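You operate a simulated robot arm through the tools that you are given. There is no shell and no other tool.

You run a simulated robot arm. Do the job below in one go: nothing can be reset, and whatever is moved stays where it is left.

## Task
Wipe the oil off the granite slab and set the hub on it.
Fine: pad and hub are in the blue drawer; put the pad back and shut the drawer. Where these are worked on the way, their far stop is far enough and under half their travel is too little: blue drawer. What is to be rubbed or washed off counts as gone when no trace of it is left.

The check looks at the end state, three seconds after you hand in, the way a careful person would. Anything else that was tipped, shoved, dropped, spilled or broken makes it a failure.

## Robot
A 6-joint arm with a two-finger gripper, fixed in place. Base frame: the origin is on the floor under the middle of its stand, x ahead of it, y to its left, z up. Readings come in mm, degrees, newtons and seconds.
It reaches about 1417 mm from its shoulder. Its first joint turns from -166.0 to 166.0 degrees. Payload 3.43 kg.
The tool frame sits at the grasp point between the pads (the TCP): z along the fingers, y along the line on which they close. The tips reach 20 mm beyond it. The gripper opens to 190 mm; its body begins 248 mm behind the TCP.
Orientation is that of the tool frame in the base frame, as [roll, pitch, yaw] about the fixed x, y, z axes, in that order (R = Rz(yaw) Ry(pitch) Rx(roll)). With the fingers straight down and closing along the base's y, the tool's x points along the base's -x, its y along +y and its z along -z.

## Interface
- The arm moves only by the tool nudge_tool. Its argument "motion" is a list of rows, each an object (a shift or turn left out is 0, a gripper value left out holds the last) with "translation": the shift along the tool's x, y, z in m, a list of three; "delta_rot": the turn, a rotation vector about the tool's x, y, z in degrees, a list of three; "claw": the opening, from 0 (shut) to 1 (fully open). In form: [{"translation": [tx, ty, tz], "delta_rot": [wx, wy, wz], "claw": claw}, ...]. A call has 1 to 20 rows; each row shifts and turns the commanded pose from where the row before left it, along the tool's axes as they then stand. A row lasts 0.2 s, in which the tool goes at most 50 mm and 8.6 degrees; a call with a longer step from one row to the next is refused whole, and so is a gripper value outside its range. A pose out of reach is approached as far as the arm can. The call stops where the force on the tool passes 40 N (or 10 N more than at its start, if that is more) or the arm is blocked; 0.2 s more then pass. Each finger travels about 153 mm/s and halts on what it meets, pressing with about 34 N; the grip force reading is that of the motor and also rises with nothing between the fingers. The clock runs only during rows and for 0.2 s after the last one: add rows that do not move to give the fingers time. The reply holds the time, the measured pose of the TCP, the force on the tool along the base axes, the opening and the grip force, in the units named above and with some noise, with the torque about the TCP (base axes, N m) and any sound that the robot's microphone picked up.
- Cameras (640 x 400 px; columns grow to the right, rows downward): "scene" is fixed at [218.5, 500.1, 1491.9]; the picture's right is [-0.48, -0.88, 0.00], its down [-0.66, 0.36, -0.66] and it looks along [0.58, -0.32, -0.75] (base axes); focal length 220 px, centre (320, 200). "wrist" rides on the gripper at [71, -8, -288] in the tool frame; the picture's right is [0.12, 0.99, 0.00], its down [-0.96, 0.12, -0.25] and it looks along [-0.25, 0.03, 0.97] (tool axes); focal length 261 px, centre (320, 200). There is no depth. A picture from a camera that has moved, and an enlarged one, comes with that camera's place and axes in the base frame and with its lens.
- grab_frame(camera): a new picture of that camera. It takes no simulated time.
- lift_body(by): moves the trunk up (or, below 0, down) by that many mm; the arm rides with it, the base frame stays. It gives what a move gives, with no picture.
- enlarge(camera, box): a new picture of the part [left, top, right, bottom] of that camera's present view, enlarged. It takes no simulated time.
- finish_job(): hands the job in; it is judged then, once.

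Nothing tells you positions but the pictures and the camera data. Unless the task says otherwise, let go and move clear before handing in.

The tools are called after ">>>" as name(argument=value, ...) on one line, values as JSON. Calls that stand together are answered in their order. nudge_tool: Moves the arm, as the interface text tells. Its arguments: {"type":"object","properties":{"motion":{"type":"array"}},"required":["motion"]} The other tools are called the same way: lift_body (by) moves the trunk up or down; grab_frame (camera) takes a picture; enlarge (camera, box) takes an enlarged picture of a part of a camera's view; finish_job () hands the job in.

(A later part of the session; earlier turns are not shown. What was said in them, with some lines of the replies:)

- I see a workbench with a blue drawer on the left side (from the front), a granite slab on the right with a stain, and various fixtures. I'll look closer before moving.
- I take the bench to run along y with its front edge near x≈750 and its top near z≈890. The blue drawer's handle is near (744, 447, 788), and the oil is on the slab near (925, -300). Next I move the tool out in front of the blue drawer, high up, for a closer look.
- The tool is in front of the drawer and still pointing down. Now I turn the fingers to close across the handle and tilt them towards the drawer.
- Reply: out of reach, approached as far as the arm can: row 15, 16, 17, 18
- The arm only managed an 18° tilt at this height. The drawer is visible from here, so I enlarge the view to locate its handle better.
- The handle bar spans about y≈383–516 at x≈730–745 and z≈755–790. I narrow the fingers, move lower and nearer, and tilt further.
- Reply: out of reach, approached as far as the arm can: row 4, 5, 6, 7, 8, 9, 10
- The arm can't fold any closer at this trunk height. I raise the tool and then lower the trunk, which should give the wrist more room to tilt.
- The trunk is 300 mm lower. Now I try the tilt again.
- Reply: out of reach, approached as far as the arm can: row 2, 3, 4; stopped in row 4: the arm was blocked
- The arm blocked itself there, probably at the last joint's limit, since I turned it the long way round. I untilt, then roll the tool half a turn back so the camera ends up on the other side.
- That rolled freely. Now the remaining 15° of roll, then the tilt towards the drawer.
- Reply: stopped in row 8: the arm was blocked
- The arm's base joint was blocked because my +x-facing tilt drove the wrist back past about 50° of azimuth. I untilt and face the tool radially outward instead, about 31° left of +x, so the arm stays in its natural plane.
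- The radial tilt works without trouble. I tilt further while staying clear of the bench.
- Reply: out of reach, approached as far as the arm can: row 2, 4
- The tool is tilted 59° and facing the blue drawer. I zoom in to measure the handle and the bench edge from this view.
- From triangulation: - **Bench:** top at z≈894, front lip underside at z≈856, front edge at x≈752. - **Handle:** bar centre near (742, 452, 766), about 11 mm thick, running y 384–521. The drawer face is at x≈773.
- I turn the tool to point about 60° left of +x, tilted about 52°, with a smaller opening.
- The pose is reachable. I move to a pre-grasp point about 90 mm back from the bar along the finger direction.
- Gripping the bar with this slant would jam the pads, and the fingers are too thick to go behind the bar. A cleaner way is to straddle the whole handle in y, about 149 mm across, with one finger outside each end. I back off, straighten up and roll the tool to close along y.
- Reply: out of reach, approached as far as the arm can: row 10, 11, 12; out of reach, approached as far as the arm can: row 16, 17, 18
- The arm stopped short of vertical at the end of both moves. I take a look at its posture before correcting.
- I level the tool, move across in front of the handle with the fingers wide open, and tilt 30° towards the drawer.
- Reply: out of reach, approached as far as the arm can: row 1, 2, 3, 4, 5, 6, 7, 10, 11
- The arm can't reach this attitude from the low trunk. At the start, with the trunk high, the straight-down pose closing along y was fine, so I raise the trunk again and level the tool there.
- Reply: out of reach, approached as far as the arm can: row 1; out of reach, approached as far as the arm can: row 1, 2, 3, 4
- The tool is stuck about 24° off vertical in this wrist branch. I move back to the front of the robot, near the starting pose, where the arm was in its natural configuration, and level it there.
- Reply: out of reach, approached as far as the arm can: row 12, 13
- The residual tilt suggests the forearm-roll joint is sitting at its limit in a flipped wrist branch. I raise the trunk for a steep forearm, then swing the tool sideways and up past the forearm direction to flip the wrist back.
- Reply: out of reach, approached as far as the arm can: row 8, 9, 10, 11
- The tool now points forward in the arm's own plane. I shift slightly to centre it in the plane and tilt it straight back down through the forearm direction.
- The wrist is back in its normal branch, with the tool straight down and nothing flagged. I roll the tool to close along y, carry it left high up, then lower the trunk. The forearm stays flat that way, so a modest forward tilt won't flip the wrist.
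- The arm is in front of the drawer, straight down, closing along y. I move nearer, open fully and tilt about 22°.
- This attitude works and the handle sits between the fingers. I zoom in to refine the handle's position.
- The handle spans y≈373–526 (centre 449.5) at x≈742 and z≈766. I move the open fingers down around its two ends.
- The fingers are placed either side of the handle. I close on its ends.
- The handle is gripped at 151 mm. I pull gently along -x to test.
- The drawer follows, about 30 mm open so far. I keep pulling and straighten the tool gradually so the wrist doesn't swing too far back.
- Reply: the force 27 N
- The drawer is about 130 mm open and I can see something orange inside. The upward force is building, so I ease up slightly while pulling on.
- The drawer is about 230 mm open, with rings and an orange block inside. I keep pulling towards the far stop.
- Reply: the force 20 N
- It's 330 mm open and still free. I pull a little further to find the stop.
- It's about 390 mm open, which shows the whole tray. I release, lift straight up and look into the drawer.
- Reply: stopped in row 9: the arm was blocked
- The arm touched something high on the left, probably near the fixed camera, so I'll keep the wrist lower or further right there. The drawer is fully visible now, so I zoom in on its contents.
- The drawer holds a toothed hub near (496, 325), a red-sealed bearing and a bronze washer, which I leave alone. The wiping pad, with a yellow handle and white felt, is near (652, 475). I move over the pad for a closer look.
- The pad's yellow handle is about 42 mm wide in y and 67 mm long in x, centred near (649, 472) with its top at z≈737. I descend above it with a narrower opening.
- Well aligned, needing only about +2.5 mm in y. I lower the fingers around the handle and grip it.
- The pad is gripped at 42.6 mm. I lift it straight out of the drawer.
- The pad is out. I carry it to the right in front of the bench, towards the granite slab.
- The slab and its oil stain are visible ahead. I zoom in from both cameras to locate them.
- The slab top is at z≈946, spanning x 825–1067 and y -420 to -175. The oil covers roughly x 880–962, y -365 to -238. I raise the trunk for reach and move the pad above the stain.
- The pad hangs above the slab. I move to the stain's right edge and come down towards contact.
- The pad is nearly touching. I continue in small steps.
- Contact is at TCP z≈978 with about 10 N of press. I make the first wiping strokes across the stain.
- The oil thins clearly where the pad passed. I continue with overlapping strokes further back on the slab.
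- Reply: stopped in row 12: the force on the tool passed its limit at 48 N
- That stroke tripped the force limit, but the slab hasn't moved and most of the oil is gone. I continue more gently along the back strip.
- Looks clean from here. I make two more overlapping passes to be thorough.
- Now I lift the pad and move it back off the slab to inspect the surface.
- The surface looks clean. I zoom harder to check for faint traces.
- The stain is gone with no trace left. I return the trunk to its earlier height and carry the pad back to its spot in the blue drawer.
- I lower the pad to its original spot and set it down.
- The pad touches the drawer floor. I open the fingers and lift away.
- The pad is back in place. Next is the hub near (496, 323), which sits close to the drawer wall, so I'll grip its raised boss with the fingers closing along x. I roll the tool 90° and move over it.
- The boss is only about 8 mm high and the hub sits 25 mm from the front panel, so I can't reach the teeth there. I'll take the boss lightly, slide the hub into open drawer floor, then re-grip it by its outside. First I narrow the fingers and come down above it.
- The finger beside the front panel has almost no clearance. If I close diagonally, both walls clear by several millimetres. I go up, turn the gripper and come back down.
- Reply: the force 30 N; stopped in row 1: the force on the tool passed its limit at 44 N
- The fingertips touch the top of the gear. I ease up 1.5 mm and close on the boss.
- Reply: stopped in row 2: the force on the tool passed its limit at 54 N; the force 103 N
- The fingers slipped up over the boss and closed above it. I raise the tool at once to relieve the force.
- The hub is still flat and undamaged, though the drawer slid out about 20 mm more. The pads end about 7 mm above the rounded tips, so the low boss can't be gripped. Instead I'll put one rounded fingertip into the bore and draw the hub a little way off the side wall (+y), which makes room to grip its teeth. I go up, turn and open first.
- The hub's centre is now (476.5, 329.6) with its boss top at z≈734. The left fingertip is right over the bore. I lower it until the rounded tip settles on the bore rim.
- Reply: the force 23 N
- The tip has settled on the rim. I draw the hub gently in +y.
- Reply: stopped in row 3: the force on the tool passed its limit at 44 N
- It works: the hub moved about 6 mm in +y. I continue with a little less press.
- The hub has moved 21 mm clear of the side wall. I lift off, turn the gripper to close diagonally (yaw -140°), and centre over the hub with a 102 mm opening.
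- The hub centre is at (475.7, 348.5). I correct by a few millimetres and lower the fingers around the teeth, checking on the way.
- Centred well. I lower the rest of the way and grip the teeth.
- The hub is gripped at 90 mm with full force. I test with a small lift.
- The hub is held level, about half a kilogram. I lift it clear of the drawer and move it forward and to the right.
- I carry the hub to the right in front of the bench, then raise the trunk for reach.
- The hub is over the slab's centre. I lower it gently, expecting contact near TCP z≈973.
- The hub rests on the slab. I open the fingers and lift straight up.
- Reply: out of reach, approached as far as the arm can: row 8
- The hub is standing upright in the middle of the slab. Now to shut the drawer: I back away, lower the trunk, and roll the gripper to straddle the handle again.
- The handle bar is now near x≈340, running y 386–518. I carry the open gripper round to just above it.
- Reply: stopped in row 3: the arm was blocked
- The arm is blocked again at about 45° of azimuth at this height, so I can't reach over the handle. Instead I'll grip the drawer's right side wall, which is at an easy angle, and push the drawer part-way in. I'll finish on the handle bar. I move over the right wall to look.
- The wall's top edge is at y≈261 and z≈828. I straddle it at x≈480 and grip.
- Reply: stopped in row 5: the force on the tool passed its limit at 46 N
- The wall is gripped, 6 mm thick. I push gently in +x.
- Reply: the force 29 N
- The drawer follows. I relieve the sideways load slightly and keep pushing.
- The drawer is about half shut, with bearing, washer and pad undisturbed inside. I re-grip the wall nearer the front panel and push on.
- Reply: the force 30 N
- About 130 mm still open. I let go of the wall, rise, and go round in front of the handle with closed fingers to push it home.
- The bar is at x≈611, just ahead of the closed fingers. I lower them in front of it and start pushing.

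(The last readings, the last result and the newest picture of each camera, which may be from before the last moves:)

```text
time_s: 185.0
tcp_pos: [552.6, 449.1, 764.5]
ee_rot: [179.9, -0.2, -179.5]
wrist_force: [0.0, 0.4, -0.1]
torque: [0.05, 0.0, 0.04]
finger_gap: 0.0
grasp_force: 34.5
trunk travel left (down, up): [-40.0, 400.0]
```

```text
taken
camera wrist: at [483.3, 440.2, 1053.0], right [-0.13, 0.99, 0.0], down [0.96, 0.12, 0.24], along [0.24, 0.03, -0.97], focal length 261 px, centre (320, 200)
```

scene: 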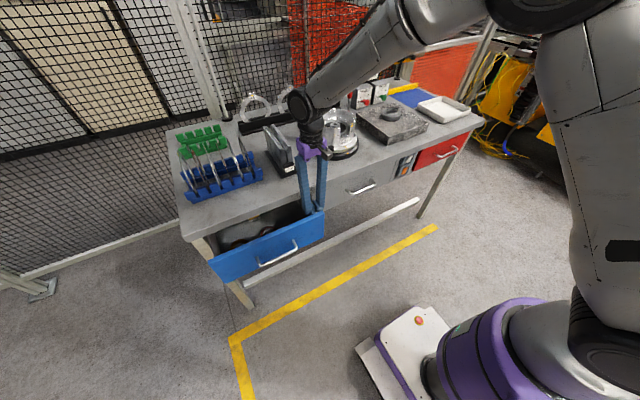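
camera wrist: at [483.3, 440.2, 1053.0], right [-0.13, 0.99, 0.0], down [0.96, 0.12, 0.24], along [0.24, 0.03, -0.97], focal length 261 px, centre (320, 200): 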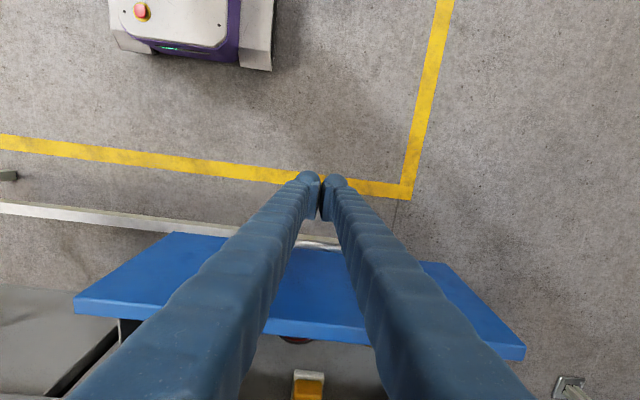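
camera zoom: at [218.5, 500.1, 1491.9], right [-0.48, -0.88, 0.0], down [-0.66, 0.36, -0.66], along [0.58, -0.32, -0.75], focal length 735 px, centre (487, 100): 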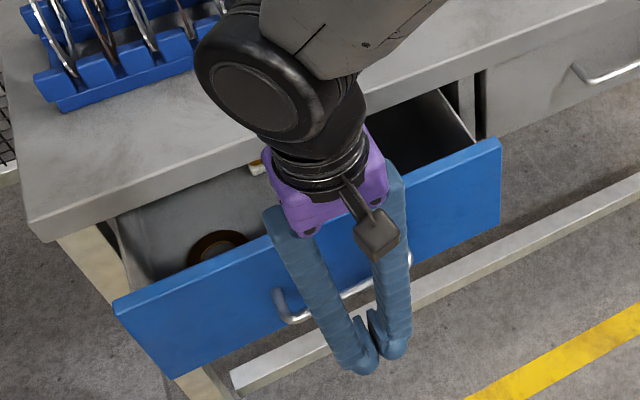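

>>> nudge_tool(motion=[{"translation": [-0.012, 0, 0]}, {"translation": [-0.012, 0, 0]}, {"translation": [-0.01, 0, 0]}, {"translation": [-0.01, 0, 0]}, {"translation": [-0.01, 0, 0]}, {"translation": [-0.01, 0, 0]}, {"translation": [-0.01, 0, 0]}, {"translation": [-0.01, 0, 0]}, {"translation": [-0.01, 0, 0]}, {"translation": [-0.01, 0, 0]}])

>>> grab_frame(camera="wrist")

>>> enlarge(camera="scene", box=[190, 170, 350, 290])

```text
time_s: 187.2
tcp_pos: [657.3, 452.0, 762.0]
ee_rot: [180.0, -0.2, -179.4]
wrist_force: [-0.5, -0.2, -0.6]
torque: [0.03, 0.0, -0.02]
finger_gap: 0.1
grasp_force: 34.3
trunk travel left (down, up): [-40.0, 400.0]
```

```text
taken
camera wrist: at [588.1, 441.8, 1049.9], right [-0.13, 0.99, 0.0], down [0.96, 0.12, 0.24], along [0.24, 0.03, -0.97], focal length 261 px, centre (320, 200)
```

wrist: 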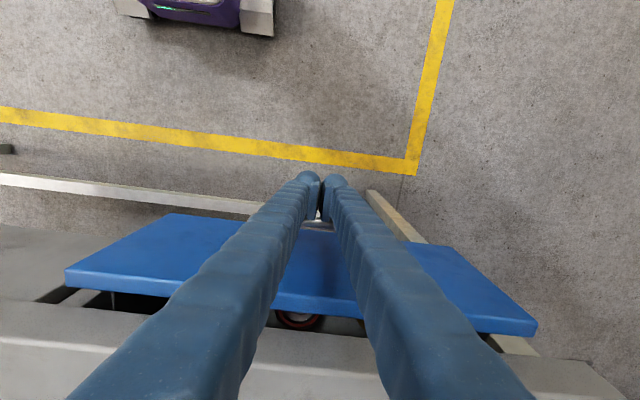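

```text
3.33 times, centred on (270, 230) of scene
camera zoom: at [218.5, 500.1, 1491.9], right [-0.48, -0.88, 0.0], down [-0.66, 0.36, -0.66], along [0.58, -0.32, -0.75], focal length 735 px, centre (487, 100)
```

zoom: 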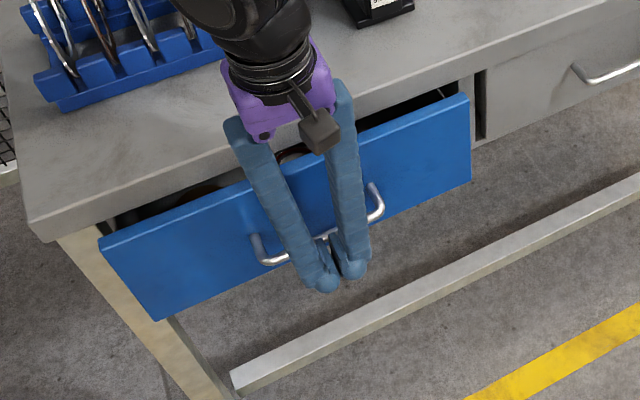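

>>> nudge_tool(motion=[{"translation": [-0.008, 0, 0]}, {"translation": [-0.008, 0, 0]}, {"translation": [-0.008, 0, 0]}, {"translation": [-0.008, 0, 0]}, {"translation": [-0.006, 0, 0]}])

>>> grab_frame(camera="wrist")

>>> enlarge(camera="scene", box=[190, 150, 350, 270])

```text
time_s: 188.4
tcp_pos: [696.1, 451.5, 762.3]
ee_rot: [179.9, -0.2, -179.5]
wrist_force: [-0.1, -0.7, 0.1]
torque: [0.0, 0.01, -0.02]
finger_gap: 0.3
grasp_force: 33.9
trunk travel left (down, up): [-40.0, 400.0]
```

```text
taken
camera wrist: at [627.0, 442.0, 1050.0], right [-0.13, 0.99, 0.0], down [0.96, 0.12, 0.24], along [0.24, 0.03, -0.97], focal length 261 px, centre (320, 200)
```

wrist: 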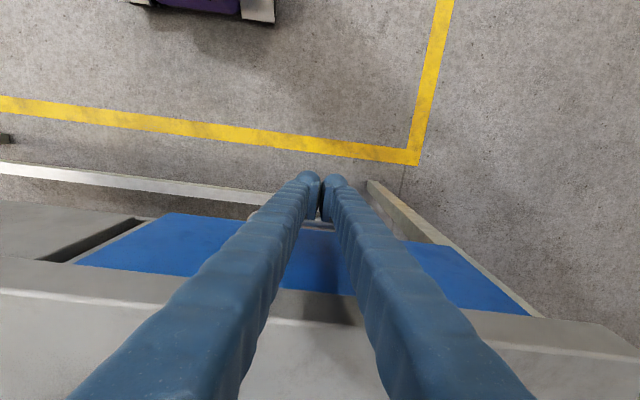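

```text
3.33 times, centred on (270, 210) of scene
camera zoom: at [218.5, 500.1, 1491.9], right [-0.48, -0.88, 0.0], down [-0.66, 0.36, -0.66], along [0.58, -0.32, -0.75], focal length 735 px, centre (487, 167)
```

zoom: 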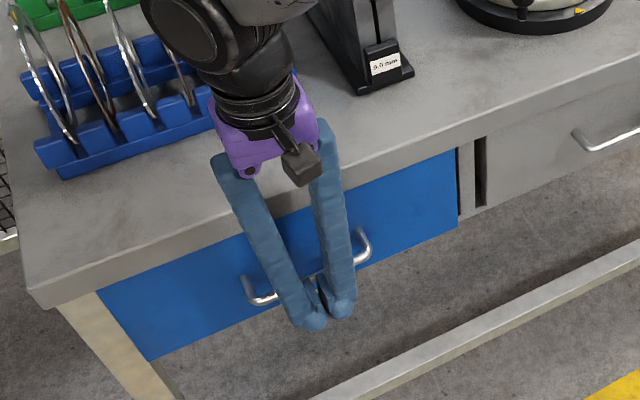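

>>> nudge_tool(motion=[{"translation": [-0.004, 0, 0]}, {"translation": [-0.004, 0, 0]}, {"translation": [-0.003, 0, 0]}])

>>> nudge_tool(motion=[{"translation": [-0.002, 0, 0]}, {"translation": [-0.002, 0, 0]}])

>>> nudge_tool(motion=[{"translation": [-0.002, 0, 0]}, {"translation": [-0.002, 0, 0]}])

>>> enlarge(camera="scene", box=[190, 150, 350, 270])

```text
time_s: 189.2
tcp_pos: [707.2, 451.6, 761.3]
ee_rot: [-180.0, -0.1, -179.5]
wrist_force: [0.2, -0.5, 0.3]
torque: [0.0, 0.05, 0.0]
finger_gap: 0.0
grasp_force: 34.6
trunk travel left (down, up): [-40.0, 400.0]
```

```text
time_s: 189.8
tcp_pos: [707.9, 451.4, 762.9]
ee_rot: [-179.9, -0.3, -179.5]
wrist_force: [-17.7, -1.1, 2.2]
torque: [0.14, -0.3, 0.02]
finger_gap: 6.1
grasp_force: 34.6
trunk travel left (down, up): [-40.0, 400.0]
```

```text
time_s: 190.4
tcp_pos: [707.7, 451.1, 760.6]
ee_rot: [-179.9, -0.7, -179.5]
wrist_force: [-10.3, -0.2, 0.9]
torque: [0.15, -0.16, 0.01]
finger_gap: 6.2
grasp_force: 34.6
trunk travel left (down, up): [-40.0, 400.0]
stopped in row 2: the force on the tool passed its limit at 42 N (the readings are from after the stop); the commanded pose is now the measured one
```

```text
3.33 times, centred on (270, 210) of scene
camera zoom: at [218.5, 500.1, 1491.9], right [-0.48, -0.88, 0.0], down [-0.66, 0.36, -0.66], along [0.58, -0.32, -0.75], focal length 735 px, centre (487, 167)
```

zoom: 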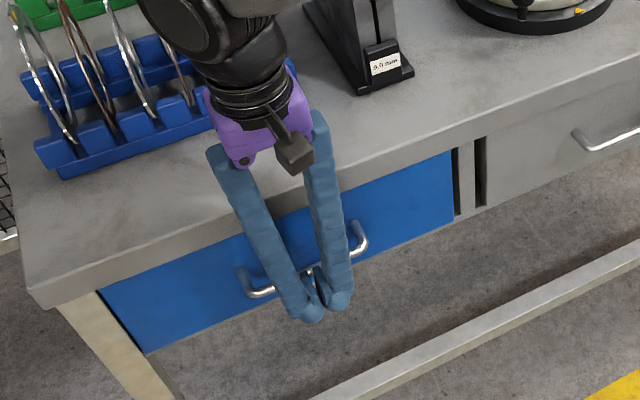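

The push met a firm stop right where the closed position should be. I back off, rise clear and check everything.

>>> nudge_tool(motion=[{"translation": [0.02, 0, 0]}, {"translation": [0.04, 0, 0]}, {"translation": [0.04, 0, 0]}, {"translation": [0.0, -0.03, -0.035]}, {"translation": [0.0, -0.03, -0.035]}, {"translation": [0.0, -0.03, -0.035]}, {"translation": [0.0, -0.03, -0.035]}, {"translation": [0.0, -0.03, -0.035]}, {"translation": [0.0, -0.04, -0.02]}, {"translation": [0.0, -0.045, -0.01]}, {"translation": [0.0, -0.045, -0.01]}])

>>> grab_frame(camera="scene")

>>> enlarge(camera="scene", box=[160, 60, 340, 260])

>>> enlarge(camera="scene", box=[300, 60, 500, 200])

```text
time_s: 192.8
tcp_pos: [613.3, 166.4, 978.8]
ee_rot: [-179.8, -0.6, -179.5]
wrist_force: [0.1, -0.1, 0.3]
torque: [-0.12, 0.01, 0.01]
finger_gap: 0.0
grasp_force: 34.5
trunk travel left (down, up): [-40.0, 400.0]
```

```text
taken
```

scene: 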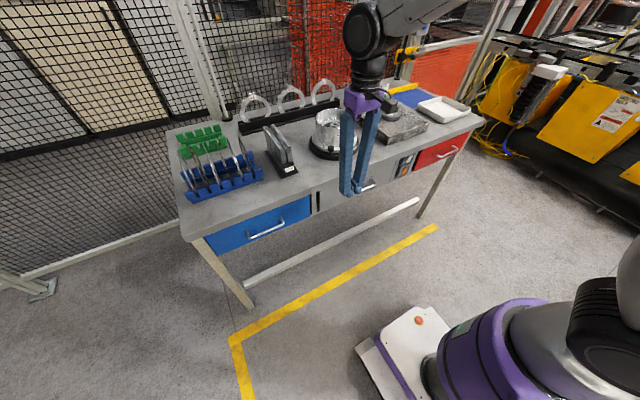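

```text
2.00 times, centred on (250, 160) of scene
camera zoom: at [218.5, 500.1, 1491.9], right [-0.48, -0.88, 0.0], down [-0.66, 0.36, -0.66], along [0.58, -0.32, -0.75], focal length 441 px, centre (460, 280)
```

zoom: 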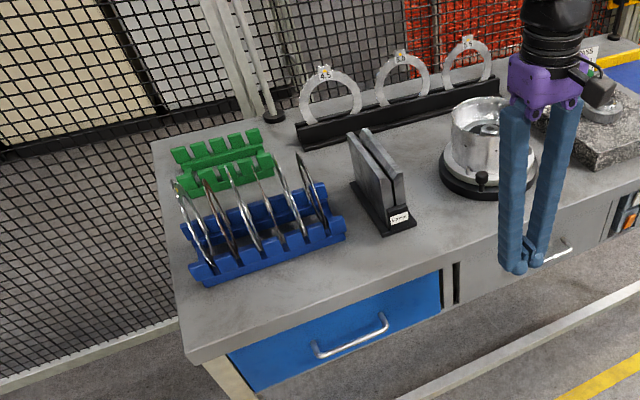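

```text
2.86 times, centred on (400, 130) of scene
camera zoom: at [218.5, 500.1, 1491.9], right [-0.48, -0.88, 0.0], down [-0.66, 0.36, -0.66], along [0.58, -0.32, -0.75], focal length 630 px, centre (91, 400)
```

zoom: 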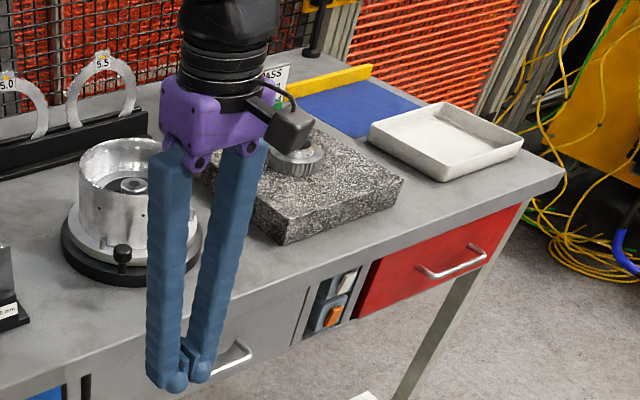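

>>> enlarge(camera="scene", box=[180, 200, 260, 260])

>>> enlarge(camera="scene", box=[250, 170, 330, 230])

>>> grab_frame(camera="wrist")

```text
6.67 times, centred on (220, 230) of scene
camera zoom: at [218.5, 500.1, 1491.9], right [-0.48, -0.88, 0.0], down [-0.66, 0.36, -0.66], along [0.58, -0.32, -0.75], focal length 1469 px, centre (987, 0)
```

zoom: 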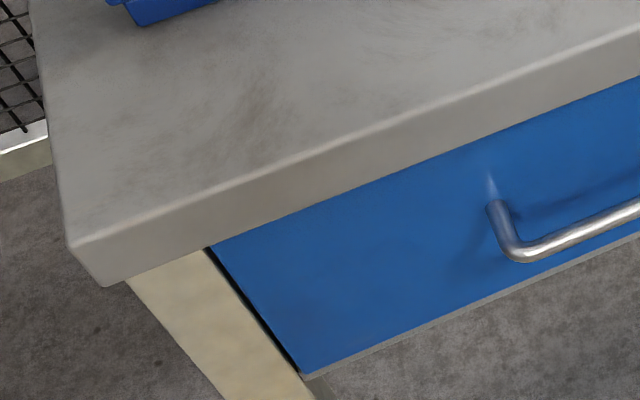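

```text
6.67 times, centred on (290, 200) of scene
camera zoom: at [218.5, 500.1, 1491.9], right [-0.48, -0.88, 0.0], down [-0.66, 0.36, -0.66], along [0.58, -0.32, -0.75], focal length 1469 px, centre (520, 200)
```

zoom: 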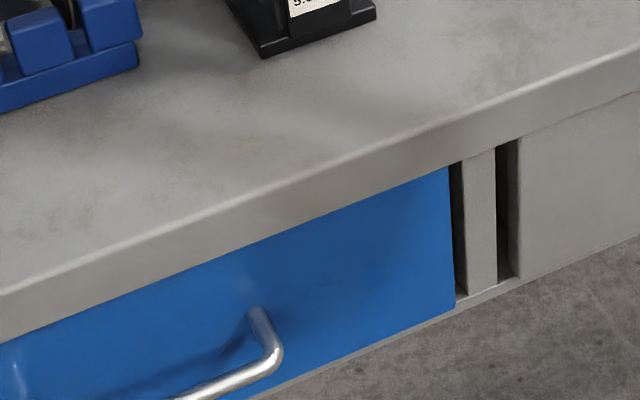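

```text
taken
camera wrist: at [546.9, 158.0, 1267.1], right [-0.13, 0.99, 0.0], down [0.96, 0.12, 0.24], along [0.24, 0.03, -0.97], focal length 261 px, centre (320, 200)
```

wrist: 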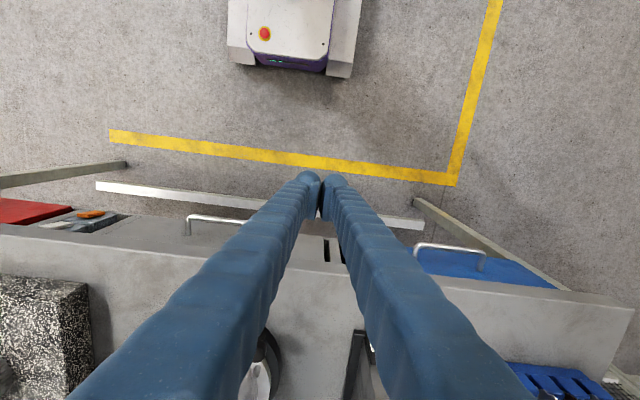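

The drawer front sits exactly where it was at the start. I move the arm out of the camera's line to give the slab and hub a last inspection.

>>> nudge_tool(motion=[{"translation": [0.001, -0.0465, -0.004]}, {"translation": [0.001, -0.0465, -0.004]}, {"translation": [0.001, -0.0465, -0.004]}, {"translation": [0.001, -0.0465, -0.004]}, {"translation": [0.001, -0.0465, -0.004]}, {"translation": [0.001, -0.0465, -0.004]}, {"translation": [0.001, -0.0465, -0.004]}, {"translation": [0.001, -0.0465, -0.004]}, {"translation": [0.001, -0.0465, -0.004]}, {"translation": [0.001, -0.0465, -0.004]}])

>>> grab_frame(camera="scene")

>>> enlarge(camera="scene", box=[350, 80, 440, 150])

>>> grab_frame(camera="wrist")

>>> enlarge(camera="wrist", box=[220, 230, 420, 400])

```text
time_s: 195.0
tcp_pos: [608.5, -293.0, 1020.8]
ee_rot: [-180.0, -0.7, -179.5]
wrist_force: [-0.1, 0.2, 0.7]
torque: [-0.12, -0.01, -0.02]
finger_gap: 0.1
grasp_force: 34.8
trunk travel left (down, up): [-40.0, 400.0]
```

```text
taken
```

scene: 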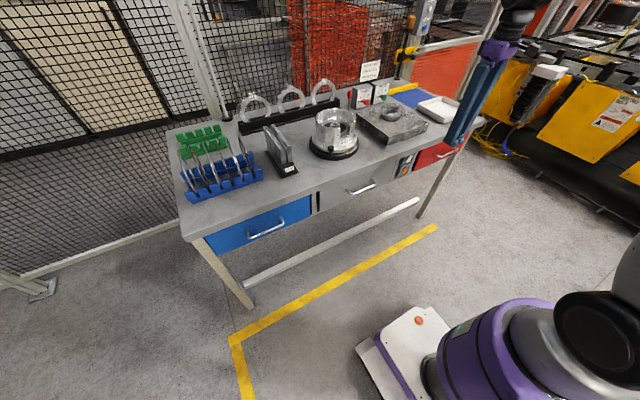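

```text
5.71 times, centred on (395, 115) of scene
camera zoom: at [218.5, 500.1, 1491.9], right [-0.48, -0.88, 0.0], down [-0.66, 0.36, -0.66], along [0.58, -0.32, -0.75], focal length 1259 px, centre (-109, 686)
```

zoom: 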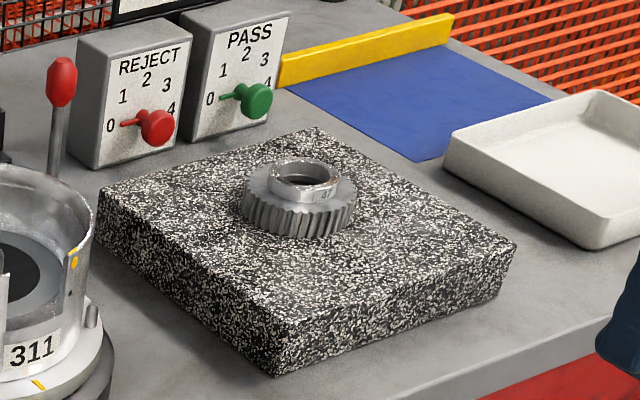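

```text
taken
camera wrist: at [541.5, -301.5, 1308.5], right [-0.13, 0.99, 0.0], down [0.96, 0.13, 0.24], along [0.24, 0.03, -0.97], focal length 261 px, centre (320, 200)
```

wrist: 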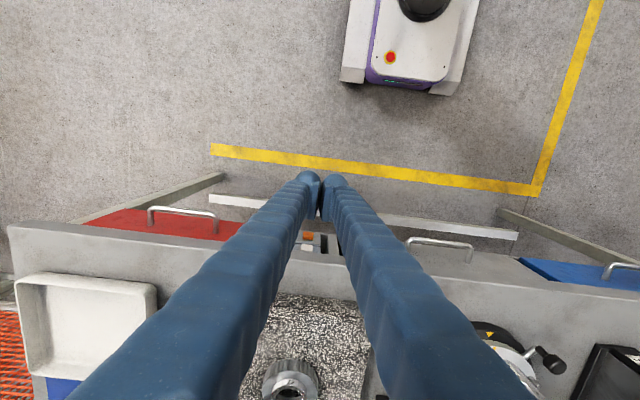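

```text
2.35 times, centred on (320, 315) of wrist
camera zoom: at [541.5, -301.5, 1308.5], right [-0.13, 0.99, 0.0], down [0.96, 0.13, 0.24], along [0.24, 0.03, -0.97], focal length 613 px, centre (320, -71)
```

zoom: 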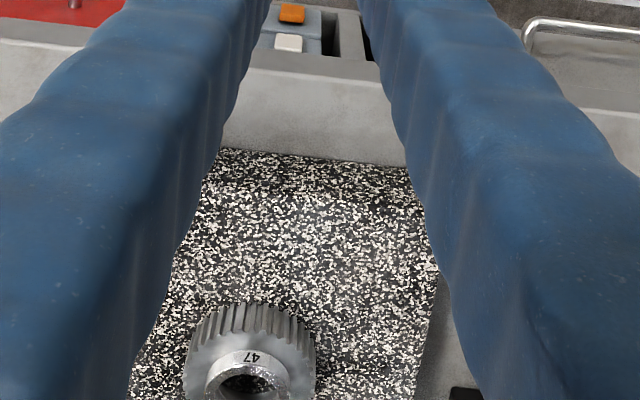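

The slab is clean, the hub stands upright in its middle and the blue drawer is shut with the pad inside. The gripper is empty and clear of everything, so I hand in the job.

>>> finish_job()

```text
The job is handed in.
```

The job is handed in. The oil is off the granite slab, the hub stands upright in the middle of it, the pad is back in the blue drawer, and the drawer is shut.

- **Oil:** I checked the slab at high zoom after wiping and saw no trace left.
- **Drawer:** I pushed it in until it met a firm stop. The handle is exactly where it was at the start.
- **Hub:** My first grip, on its low boss, slipped and pressed on the hub with about 100 N. It stayed flat and I saw no damage. I then slid it about 2 cm inside the drawer to get a proper grip.
- **Everything else:** The bearing and washer stayed where they were in the drawer. Nothing on the bench looks moved.
- **Arm contact:** The arm was stopped four times, each time when it turned to the left in front of the bench. I couldn't see what it met. It may have been near the fixed camera.
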